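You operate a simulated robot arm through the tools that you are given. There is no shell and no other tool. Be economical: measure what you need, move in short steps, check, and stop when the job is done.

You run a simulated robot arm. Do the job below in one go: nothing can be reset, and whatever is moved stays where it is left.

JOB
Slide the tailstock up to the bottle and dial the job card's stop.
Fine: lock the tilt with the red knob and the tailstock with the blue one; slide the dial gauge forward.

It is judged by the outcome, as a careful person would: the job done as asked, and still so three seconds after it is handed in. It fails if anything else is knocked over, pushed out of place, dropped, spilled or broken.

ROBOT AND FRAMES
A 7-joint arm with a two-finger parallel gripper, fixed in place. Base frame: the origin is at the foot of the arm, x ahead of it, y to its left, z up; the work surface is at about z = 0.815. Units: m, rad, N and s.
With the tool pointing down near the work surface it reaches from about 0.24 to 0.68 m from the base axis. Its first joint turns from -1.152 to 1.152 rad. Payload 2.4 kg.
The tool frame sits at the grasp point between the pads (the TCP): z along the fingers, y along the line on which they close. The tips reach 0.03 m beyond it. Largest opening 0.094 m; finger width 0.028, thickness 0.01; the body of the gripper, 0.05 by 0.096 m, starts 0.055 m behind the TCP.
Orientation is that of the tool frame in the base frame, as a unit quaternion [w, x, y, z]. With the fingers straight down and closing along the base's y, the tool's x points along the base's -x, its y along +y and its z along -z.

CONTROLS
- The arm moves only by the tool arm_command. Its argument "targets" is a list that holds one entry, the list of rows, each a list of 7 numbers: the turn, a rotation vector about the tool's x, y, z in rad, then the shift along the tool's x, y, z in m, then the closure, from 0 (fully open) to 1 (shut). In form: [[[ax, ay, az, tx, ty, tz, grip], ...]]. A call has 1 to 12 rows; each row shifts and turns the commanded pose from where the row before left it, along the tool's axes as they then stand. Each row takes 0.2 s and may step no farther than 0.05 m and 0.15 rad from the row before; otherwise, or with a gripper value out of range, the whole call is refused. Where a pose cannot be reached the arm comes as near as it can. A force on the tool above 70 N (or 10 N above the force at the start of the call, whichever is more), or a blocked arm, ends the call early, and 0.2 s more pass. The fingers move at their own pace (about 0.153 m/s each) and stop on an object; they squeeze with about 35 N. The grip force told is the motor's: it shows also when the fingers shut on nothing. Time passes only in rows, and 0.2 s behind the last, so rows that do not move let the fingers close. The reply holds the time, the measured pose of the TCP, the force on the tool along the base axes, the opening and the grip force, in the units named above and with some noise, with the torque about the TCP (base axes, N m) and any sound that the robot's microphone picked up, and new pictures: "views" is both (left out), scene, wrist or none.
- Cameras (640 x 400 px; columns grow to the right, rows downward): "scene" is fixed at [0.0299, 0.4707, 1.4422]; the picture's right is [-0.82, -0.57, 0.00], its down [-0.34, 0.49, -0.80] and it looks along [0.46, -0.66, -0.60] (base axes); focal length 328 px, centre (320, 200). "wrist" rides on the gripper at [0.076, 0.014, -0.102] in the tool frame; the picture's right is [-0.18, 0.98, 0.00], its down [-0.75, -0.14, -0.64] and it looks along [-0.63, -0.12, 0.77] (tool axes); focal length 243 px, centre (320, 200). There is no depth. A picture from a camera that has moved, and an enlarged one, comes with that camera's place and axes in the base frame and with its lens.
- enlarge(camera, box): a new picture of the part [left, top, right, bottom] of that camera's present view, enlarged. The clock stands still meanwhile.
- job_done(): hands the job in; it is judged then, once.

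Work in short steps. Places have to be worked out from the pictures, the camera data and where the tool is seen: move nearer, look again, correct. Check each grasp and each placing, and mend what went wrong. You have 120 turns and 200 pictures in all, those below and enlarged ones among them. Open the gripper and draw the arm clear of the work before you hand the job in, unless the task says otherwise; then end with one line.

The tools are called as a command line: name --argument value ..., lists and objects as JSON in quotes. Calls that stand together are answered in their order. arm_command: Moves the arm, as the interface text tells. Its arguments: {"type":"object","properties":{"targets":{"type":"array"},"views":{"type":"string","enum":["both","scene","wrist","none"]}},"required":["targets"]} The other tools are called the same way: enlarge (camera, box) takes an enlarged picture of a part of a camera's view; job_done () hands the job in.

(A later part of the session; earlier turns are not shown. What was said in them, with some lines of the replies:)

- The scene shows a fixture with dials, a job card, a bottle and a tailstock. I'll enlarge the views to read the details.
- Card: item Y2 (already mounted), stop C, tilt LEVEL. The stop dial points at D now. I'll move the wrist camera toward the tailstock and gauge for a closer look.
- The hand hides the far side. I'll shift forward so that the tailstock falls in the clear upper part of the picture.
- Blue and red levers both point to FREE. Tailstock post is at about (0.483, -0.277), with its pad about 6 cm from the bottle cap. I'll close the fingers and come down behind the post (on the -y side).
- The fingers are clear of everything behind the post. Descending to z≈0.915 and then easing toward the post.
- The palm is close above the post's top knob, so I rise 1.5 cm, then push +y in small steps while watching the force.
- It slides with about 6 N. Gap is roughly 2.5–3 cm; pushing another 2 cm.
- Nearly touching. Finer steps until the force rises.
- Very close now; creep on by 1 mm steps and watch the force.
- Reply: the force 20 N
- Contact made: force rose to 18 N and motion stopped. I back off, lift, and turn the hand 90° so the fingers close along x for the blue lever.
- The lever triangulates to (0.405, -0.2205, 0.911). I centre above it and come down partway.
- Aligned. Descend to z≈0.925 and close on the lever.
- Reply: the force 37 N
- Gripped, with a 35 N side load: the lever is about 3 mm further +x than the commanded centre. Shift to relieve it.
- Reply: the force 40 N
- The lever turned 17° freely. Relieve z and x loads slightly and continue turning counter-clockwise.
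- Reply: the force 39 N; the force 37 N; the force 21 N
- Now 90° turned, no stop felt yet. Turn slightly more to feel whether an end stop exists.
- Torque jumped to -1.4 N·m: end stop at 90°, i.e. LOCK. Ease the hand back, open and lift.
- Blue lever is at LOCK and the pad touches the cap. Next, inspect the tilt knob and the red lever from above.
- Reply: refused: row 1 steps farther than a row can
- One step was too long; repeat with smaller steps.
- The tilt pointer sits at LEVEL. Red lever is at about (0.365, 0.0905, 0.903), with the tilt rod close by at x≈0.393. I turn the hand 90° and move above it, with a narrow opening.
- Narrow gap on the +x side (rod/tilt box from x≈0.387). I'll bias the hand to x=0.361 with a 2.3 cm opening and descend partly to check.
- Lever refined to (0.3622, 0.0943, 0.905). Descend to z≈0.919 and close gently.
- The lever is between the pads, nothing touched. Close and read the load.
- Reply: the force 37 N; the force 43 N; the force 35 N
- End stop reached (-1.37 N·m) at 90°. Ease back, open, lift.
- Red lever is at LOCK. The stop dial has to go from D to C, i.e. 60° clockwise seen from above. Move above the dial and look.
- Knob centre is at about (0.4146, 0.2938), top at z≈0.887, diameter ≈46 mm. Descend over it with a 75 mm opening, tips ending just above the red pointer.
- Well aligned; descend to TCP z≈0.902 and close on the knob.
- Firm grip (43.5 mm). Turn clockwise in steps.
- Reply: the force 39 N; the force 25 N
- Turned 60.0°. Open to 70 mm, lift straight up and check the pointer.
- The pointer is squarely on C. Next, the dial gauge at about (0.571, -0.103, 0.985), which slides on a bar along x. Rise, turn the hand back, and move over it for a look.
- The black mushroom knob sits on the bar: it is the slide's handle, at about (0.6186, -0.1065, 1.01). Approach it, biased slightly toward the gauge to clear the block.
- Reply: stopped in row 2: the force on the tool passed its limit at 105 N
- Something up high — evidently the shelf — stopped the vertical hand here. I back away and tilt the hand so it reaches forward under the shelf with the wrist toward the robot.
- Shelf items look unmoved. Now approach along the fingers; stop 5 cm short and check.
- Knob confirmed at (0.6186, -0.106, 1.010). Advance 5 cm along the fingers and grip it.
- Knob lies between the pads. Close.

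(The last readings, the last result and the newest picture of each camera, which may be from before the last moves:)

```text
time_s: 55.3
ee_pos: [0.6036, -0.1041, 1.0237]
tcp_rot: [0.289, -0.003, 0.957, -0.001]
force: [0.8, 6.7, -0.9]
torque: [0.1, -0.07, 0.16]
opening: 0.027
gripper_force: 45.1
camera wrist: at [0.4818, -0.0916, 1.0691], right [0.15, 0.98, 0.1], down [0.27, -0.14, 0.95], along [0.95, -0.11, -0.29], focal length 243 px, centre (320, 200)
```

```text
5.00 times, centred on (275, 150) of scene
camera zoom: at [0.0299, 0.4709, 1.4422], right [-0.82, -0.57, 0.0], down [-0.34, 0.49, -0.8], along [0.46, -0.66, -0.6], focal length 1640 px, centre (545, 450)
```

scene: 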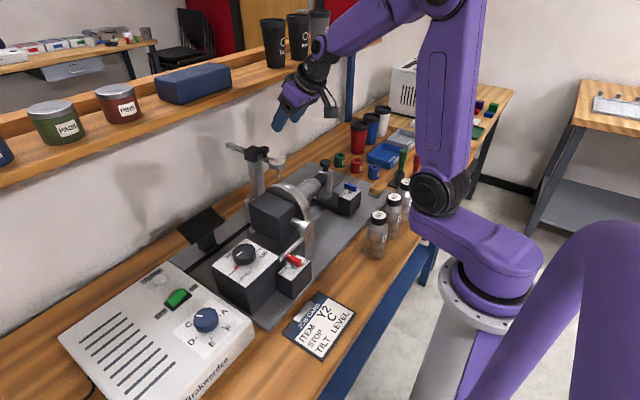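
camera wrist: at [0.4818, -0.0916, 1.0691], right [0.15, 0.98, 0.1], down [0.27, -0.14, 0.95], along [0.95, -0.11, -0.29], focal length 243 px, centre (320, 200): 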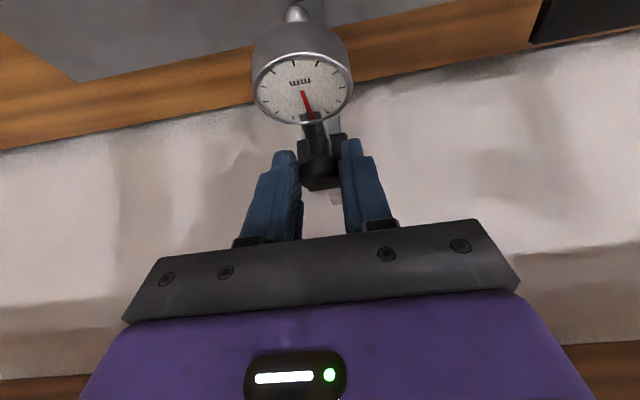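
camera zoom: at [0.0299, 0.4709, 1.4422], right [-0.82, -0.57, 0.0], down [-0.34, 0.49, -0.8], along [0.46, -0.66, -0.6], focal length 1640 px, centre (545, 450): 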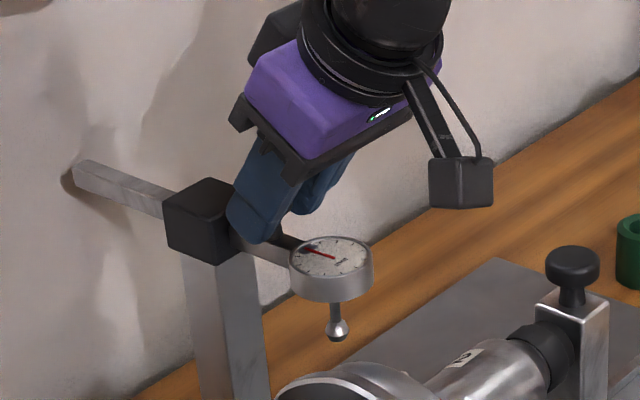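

Gripped (27 mm). Pull toward -x (forward) 3 cm and check.

arm_command --targets '[[[0, 0, 0, 0.00832, 0.0005, -0.00555, 0.85], [0, 0, 0, 0.00832, 0, -0.00555, 0.85], [0, 0, 0, 0.00832, 0, -0.00555, 0.85], [0, 0, 0, 0, 0, 0, 0.85]]]' --views "wrist"

enlarge --camera "scene" --box '[215, 110, 365, 210]'

```text
time_s: 56.3
ee_pos: [0.5739, -0.106, 1.0251]
tcp_rot: [0.289, -0.003, 0.957, 0.0]
force: [1.3, 3.0, -1.3]
torque: [-0.01, -0.37, 0.05]
opening: 0.027
gripper_force: 45.0
camera wrist: at [0.4526, -0.0912, 1.0691], right [0.15, 0.98, 0.1], down [0.27, -0.14, 0.95], along [0.95, -0.12, -0.29], focal length 243 px, centre (320, 200)
```

wrist: 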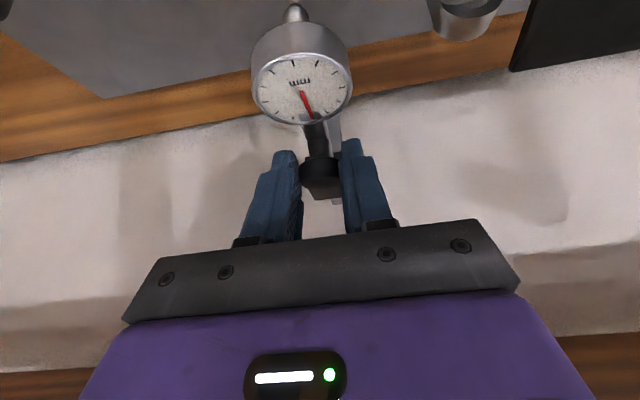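

```text
4.00 times, centred on (290, 160) of scene
camera zoom: at [0.0299, 0.4708, 1.4422], right [-0.82, -0.57, 0.0], down [-0.34, 0.49, -0.8], along [0.46, -0.66, -0.6], focal length 1312 px, centre (440, 360)
```

zoom: 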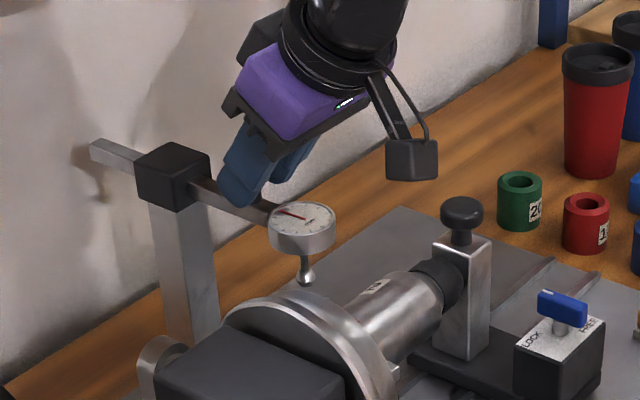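

The bar slides freely. Continue 3 cm more.

arm_command --targets '[[[0, 0, 0, 0.00832, 0, -0.00555, 0.85], [0, 0, 0, 0.00832, 0, -0.00555, 0.85], [0, 0, 0, 0.00832, 0, -0.00555, 0.85], [0, 0, 0, 0, 0, 0, 0.85]]]' --views "wrist"

enlarge --camera "scene" --box '[215, 110, 365, 210]'

```text
time_s: 57.3
ee_pos: [0.5438, -0.106, 1.0245]
tcp_rot: [0.289, -0.001, 0.957, -0.003]
force: [0.0, -0.8, 0.4]
torque: [0.0, -0.19, -0.07]
opening: 0.027
gripper_force: 44.9
camera wrist: at [0.4231, -0.0911, 1.0689], right [0.15, 0.98, 0.1], down [0.27, -0.14, 0.95], along [0.95, -0.12, -0.29], focal length 243 px, centre (320, 200)
```

wrist: 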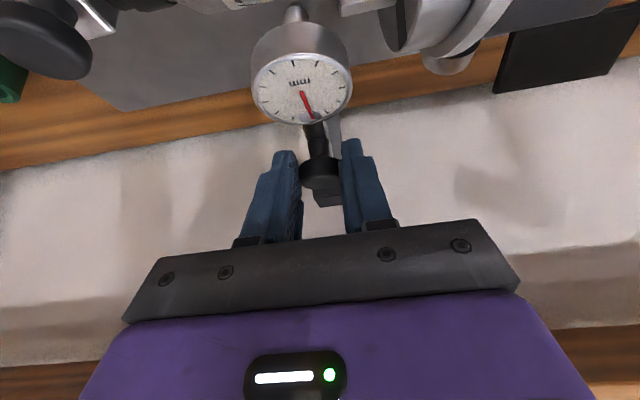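

```text
4.00 times, centred on (290, 160) of scene
camera zoom: at [0.0299, 0.4706, 1.4422], right [-0.82, -0.57, 0.0], down [-0.34, 0.49, -0.8], along [0.46, -0.66, -0.6], focal length 1312 px, centre (440, 360)
```

zoom: 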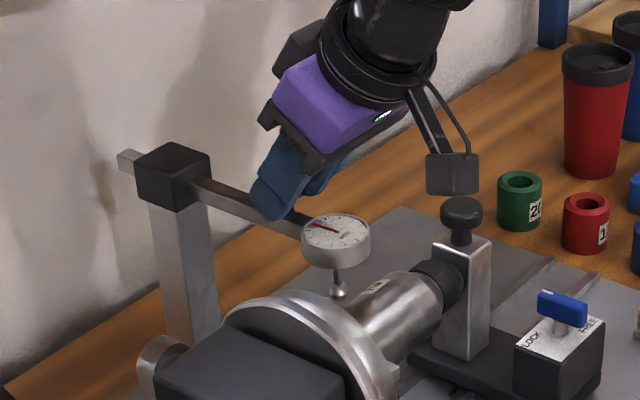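

Probe is nearing the top of the bottle. Continue in 1 cm then smaller steps, watching for force and the needle.

arm_command --targets '[[[0, 0, 0, 0.00832, 0, -0.00555, 0.85], [0, 0, 0, 0.00416, 0, -0.00278, 0.85], [0, 0, 0, 0, 0, 0, 0.85]]]' --views "wrist"

enlarge --camera "scene" --box '[235, 130, 345, 210]'

enlarge --camera "wrist" --box '[210, 0, 410, 130]'

```text
time_s: 58.1
ee_pos: [0.5297, -0.106, 1.0264]
tcp_rot: [0.289, -0.002, 0.957, -0.002]
force: [1.5, -7.2, -5.5]
torque: [-0.11, 0.14, -0.03]
opening: 0.0269
gripper_force: 45.0
camera wrist: at [0.4076, -0.091, 1.0691], right [0.15, 0.98, 0.1], down [0.27, -0.14, 0.95], along [0.95, -0.12, -0.29], focal length 243 px, centre (320, 200)
```

wrist: 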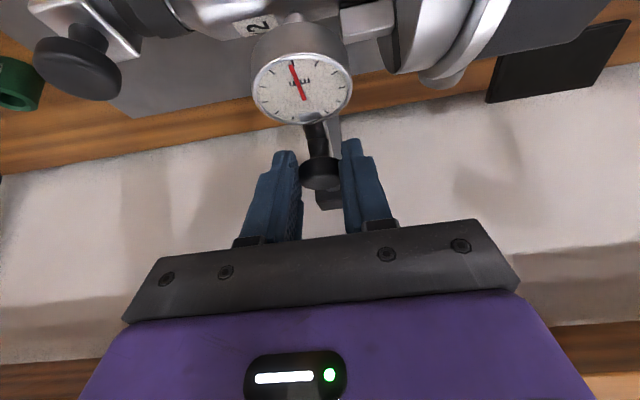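

```text
5.00 times, centred on (290, 170) of scene
camera zoom: at [0.03, 0.4704, 1.4423], right [-0.82, -0.57, 0.0], down [-0.34, 0.49, -0.8], along [0.46, -0.66, -0.6], focal length 1640 px, centre (470, 350)
```

zoom: 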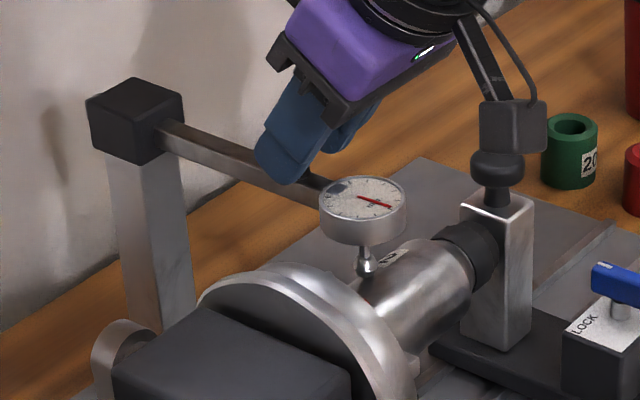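

```text
3.08 times, centred on (310, 65) of wrist
camera zoom: at [0.4076, -0.091, 1.0691], right [0.15, 0.98, 0.1], down [0.27, -0.14, 0.95], along [0.95, -0.12, -0.29], focal length 746 px, centre (351, 615)
```

zoom: 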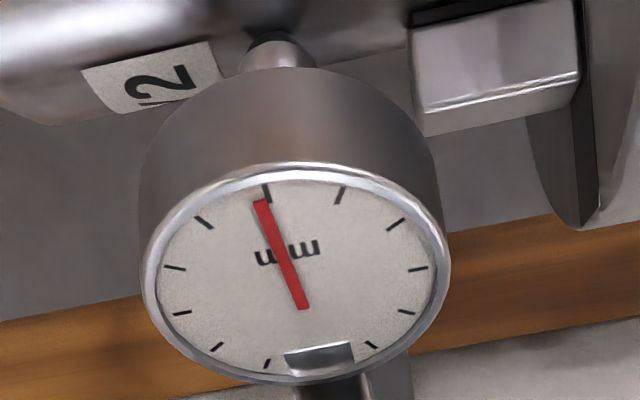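

The needle swung: the probe now rests on the bottle. Feel for the end of the slide in small steps.

arm_command --targets '[[[0, 0, 0, 0.0025, 0, -0.00167, 0.85], [0, 0, 0, 0.0025, 0, -0.00167, 0.85], [0, 0, 0, 0, 0, 0, 0.85]]]' --views "wrist"

enlarge --camera "scene" --box '[235, 130, 345, 210]'

```text
time_s: 58.9
ee_pos: [0.5229, -0.1042, 1.0252]
tcp_rot: [0.289, -0.001, 0.957, -0.001]
force: [1.7, -10.8, -6.9]
torque: [-0.21, -0.07, -0.22]
opening: 0.027
gripper_force: 45.2
camera wrist: at [0.4021, -0.091, 1.069], right [0.15, 0.98, 0.1], down [0.27, -0.14, 0.95], along [0.95, -0.12, -0.29], focal length 243 px, centre (320, 200)
```

wrist: 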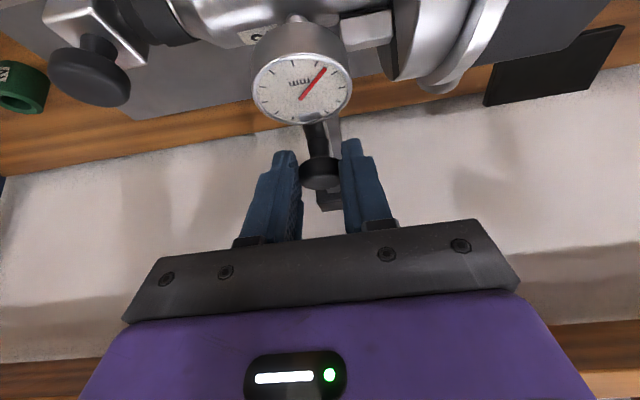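

```text
5.00 times, centred on (290, 170) of scene
camera zoom: at [0.03, 0.4703, 1.4424], right [-0.82, -0.57, 0.0], down [-0.34, 0.49, -0.8], along [0.46, -0.66, -0.6], focal length 1640 px, centre (470, 350)
```

zoom: 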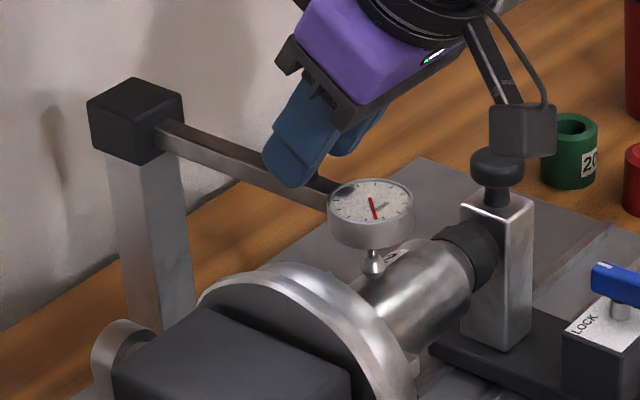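

arm_command --targets '[[[0, 0, 0, 0.0025, -0.0005, -0.00167, 0.85], [0, 0, 0, 0.0025, 0, -0.00167, 0.85], [0, 0, 0, 0, 0, 0, 0.85]]]' --views "wrist"

```text
time_s: 59.7
ee_pos: [0.5187, -0.1047, 1.0263]
tcp_rot: [0.289, -0.002, 0.957, -0.001]
force: [13.9, -9.2, -16.8]
torque: [-0.09, 0.12, -0.11]
opening: 0.0272
gripper_force: 45.2
camera wrist: at [0.3967, -0.0914, 1.0691], right [0.15, 0.98, 0.1], down [0.27, -0.14, 0.95], along [0.95, -0.11, -0.29], focal length 243 px, centre (320, 200)
```

wrist: 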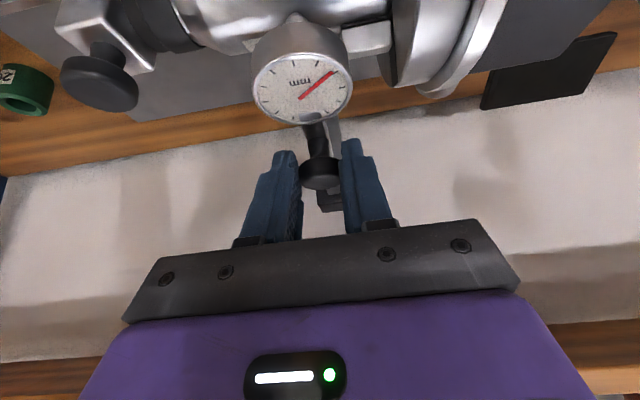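

A 14 N resistance appears, likely the slide's end, and the needle is near its apex. Confirm with 1.5 mm more.

arm_command --targets '[[[0, 0, 0, 0.00125, 0, -0.00083, 0.85], [0, 0, 0, 0, 0, 0, 0.85]]]' --views "none"

```text
time_s: 60.3
ee_pos: [0.5189, -0.1046, 1.0251]
tcp_rot: [0.29, -0.002, 0.957, -0.002]
force: [32.9, -10.0, -29.6]
torque: [-0.12, -0.11, -0.12]
opening: 0.0273
gripper_force: 45.0
```

End stop confirmed (33 N, no motion). Relax, open, and back out along the fingers.

arm_command --targets '[[[0, 0, 0, -0.0016, 0, 0.0011, 0.85], [0, 0, 0, 0, 0, 0, 0.7], [0, 0, 0, 0, 0, 0, 0.5], [0, 0, 0, 0, 0, 0, 0.4], [0, 0, 0, 0, 0, -0.03, 0.4], [0, 0, 0, 0, 0, -0.045, 0.4], [0, 0, 0, 0, 0, -0.045, 0.4], [0, 0, 0, -0.04, 0, 0, 0.4], [0, 0, 0, 0, 0, 0, 0.4]]]'

enlarge --camera "scene" --box '[215, 130, 415, 255]'

```text
time_s: 62.3
ee_pos: [0.4843, -0.1043, 1.1483]
tcp_rot: [0.289, -0.002, 0.957, 0.0]
force: [0.3, 0.0, 0.6]
torque: [-0.02, 0.01, -0.01]
opening: 0.0562
gripper_force: 0.1
camera wrist: at [0.3632, -0.0914, 1.1924], right [0.15, 0.98, 0.1], down [0.27, -0.14, 0.95], along [0.95, -0.12, -0.29], focal length 243 px, centre (320, 200)
```

scene: 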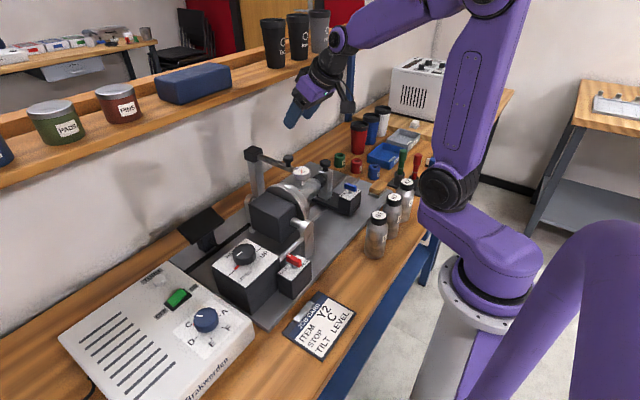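
wrist: 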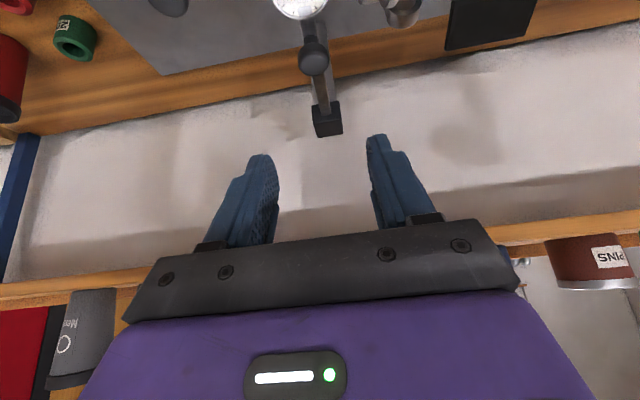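

```text
3.20 times, centred on (315, 192) of scene
camera zoom: at [0.0299, 0.4707, 1.4422], right [-0.82, -0.57, 0.0], down [-0.34, 0.49, -0.8], along [0.46, -0.66, -0.6], focal length 1050 px, centre (336, 224)
```

zoom: 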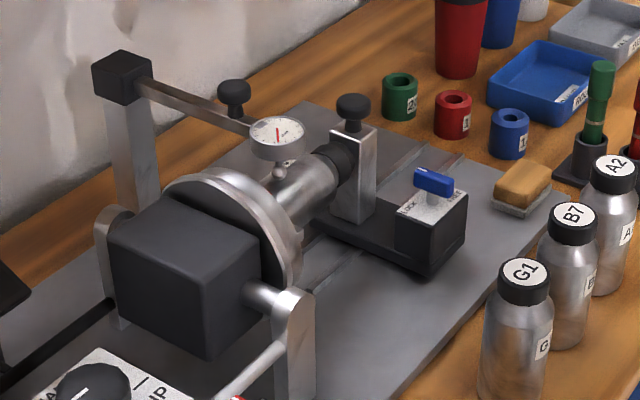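

Gauge is forward on the bottle, and everything else is in place. Retract the arm well clear, open the gripper, and do a final check.

arm_command --targets '[[[0, 0, 0, 0, 0, -0.045, 0], [0, 0.11, 0, 0, 0, -0.045, 0], [0, 0.11, 0, 0.03, 0, 0, 0], [0, 0.11, 0, 0.04, 0, 0, 0], [0, 0.11, 0, 0.03, 0, 0, 0], [0, 0.11, 0, 0, 0, 0, 0], [0, 0, 0, 0, 0, 0, 0]]]' --views "both"

enlarge --camera "scene" --box '[140, 220, 320, 350]'

enlarge --camera "scene" --box '[270, 150, 380, 225]'

```text
time_s: 63.9
ee_pos: [0.3437, -0.1053, 1.1877]
tcp_rot: [0.018, -0.002, 1.0, -0.002]
force: [-0.4, 0.3, 0.5]
torque: [-0.02, 0.01, 0.02]
opening: 0.0941
gripper_force: 0.1
camera wrist: at [0.2623, -0.0918, 1.2875], right [0.18, 0.98, 0.0], down [0.73, -0.14, 0.67], along [0.66, -0.12, -0.74], focal length 243 px, centre (320, 200)
```

scene: 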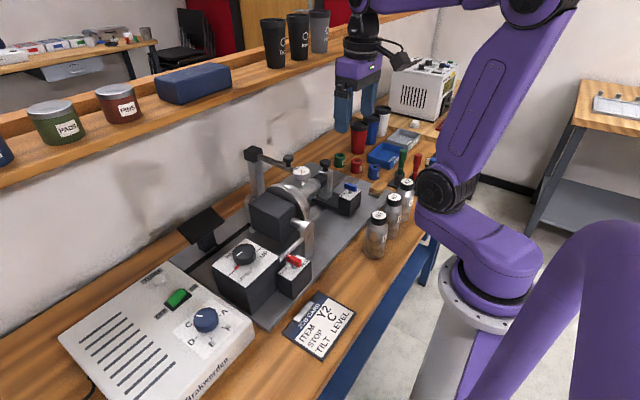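
wrist: 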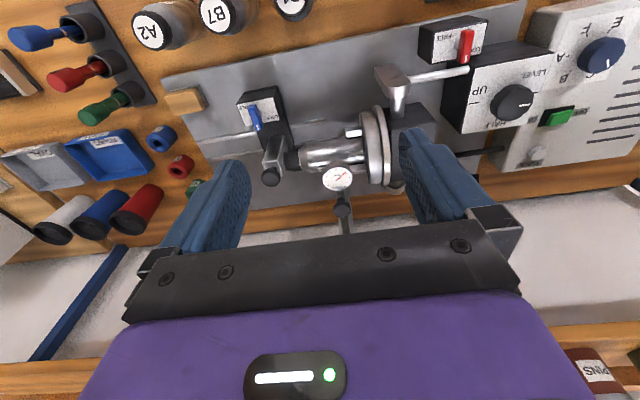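

```text
3.08 times, centred on (230, 285) of scene
camera zoom: at [0.0299, 0.4707, 1.4422], right [-0.82, -0.57, 0.0], down [-0.34, 0.49, -0.8], along [0.46, -0.66, -0.6], focal length 1010 px, centre (597, -62)
```

zoom: 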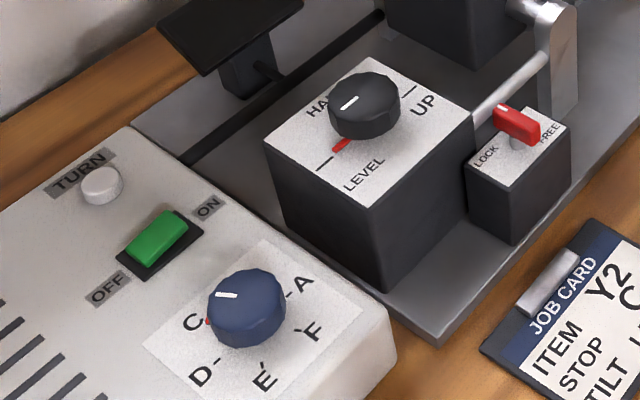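

```text
5.33 times, centred on (325, 188) of scene
camera zoom: at [0.0299, 0.4707, 1.4422], right [-0.82, -0.57, 0.0], down [-0.34, 0.49, -0.8], along [0.46, -0.66, -0.6], focal length 1750 px, centre (293, 267)
```

zoom: 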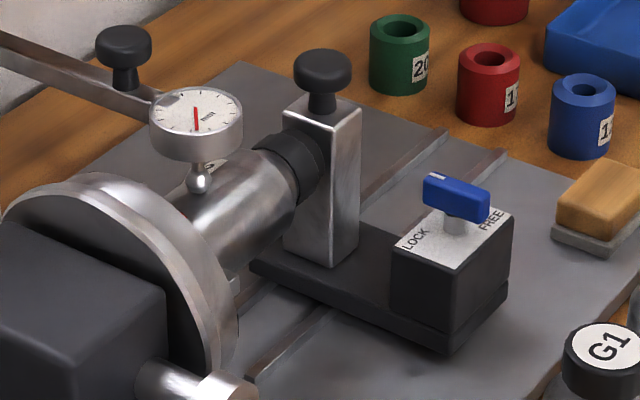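

The tailstock is against the cap, both levers are at LOCK, the stop is at C, the tilt is at LEVEL, the gauge is forward and the arm is clear. Handing in.

job_done

```text
The job is handed in.
```

The job is handed in: the tailstock is up against the bottle and locked, the stop is dialled to C, the tilt is locked at LEVEL, and the dial gauge is slid forward onto the bottle. On one approach to the gauge the arm hit something, probably the shelf, at about 105 N; I backed off and nothing in the pictures looks moved.
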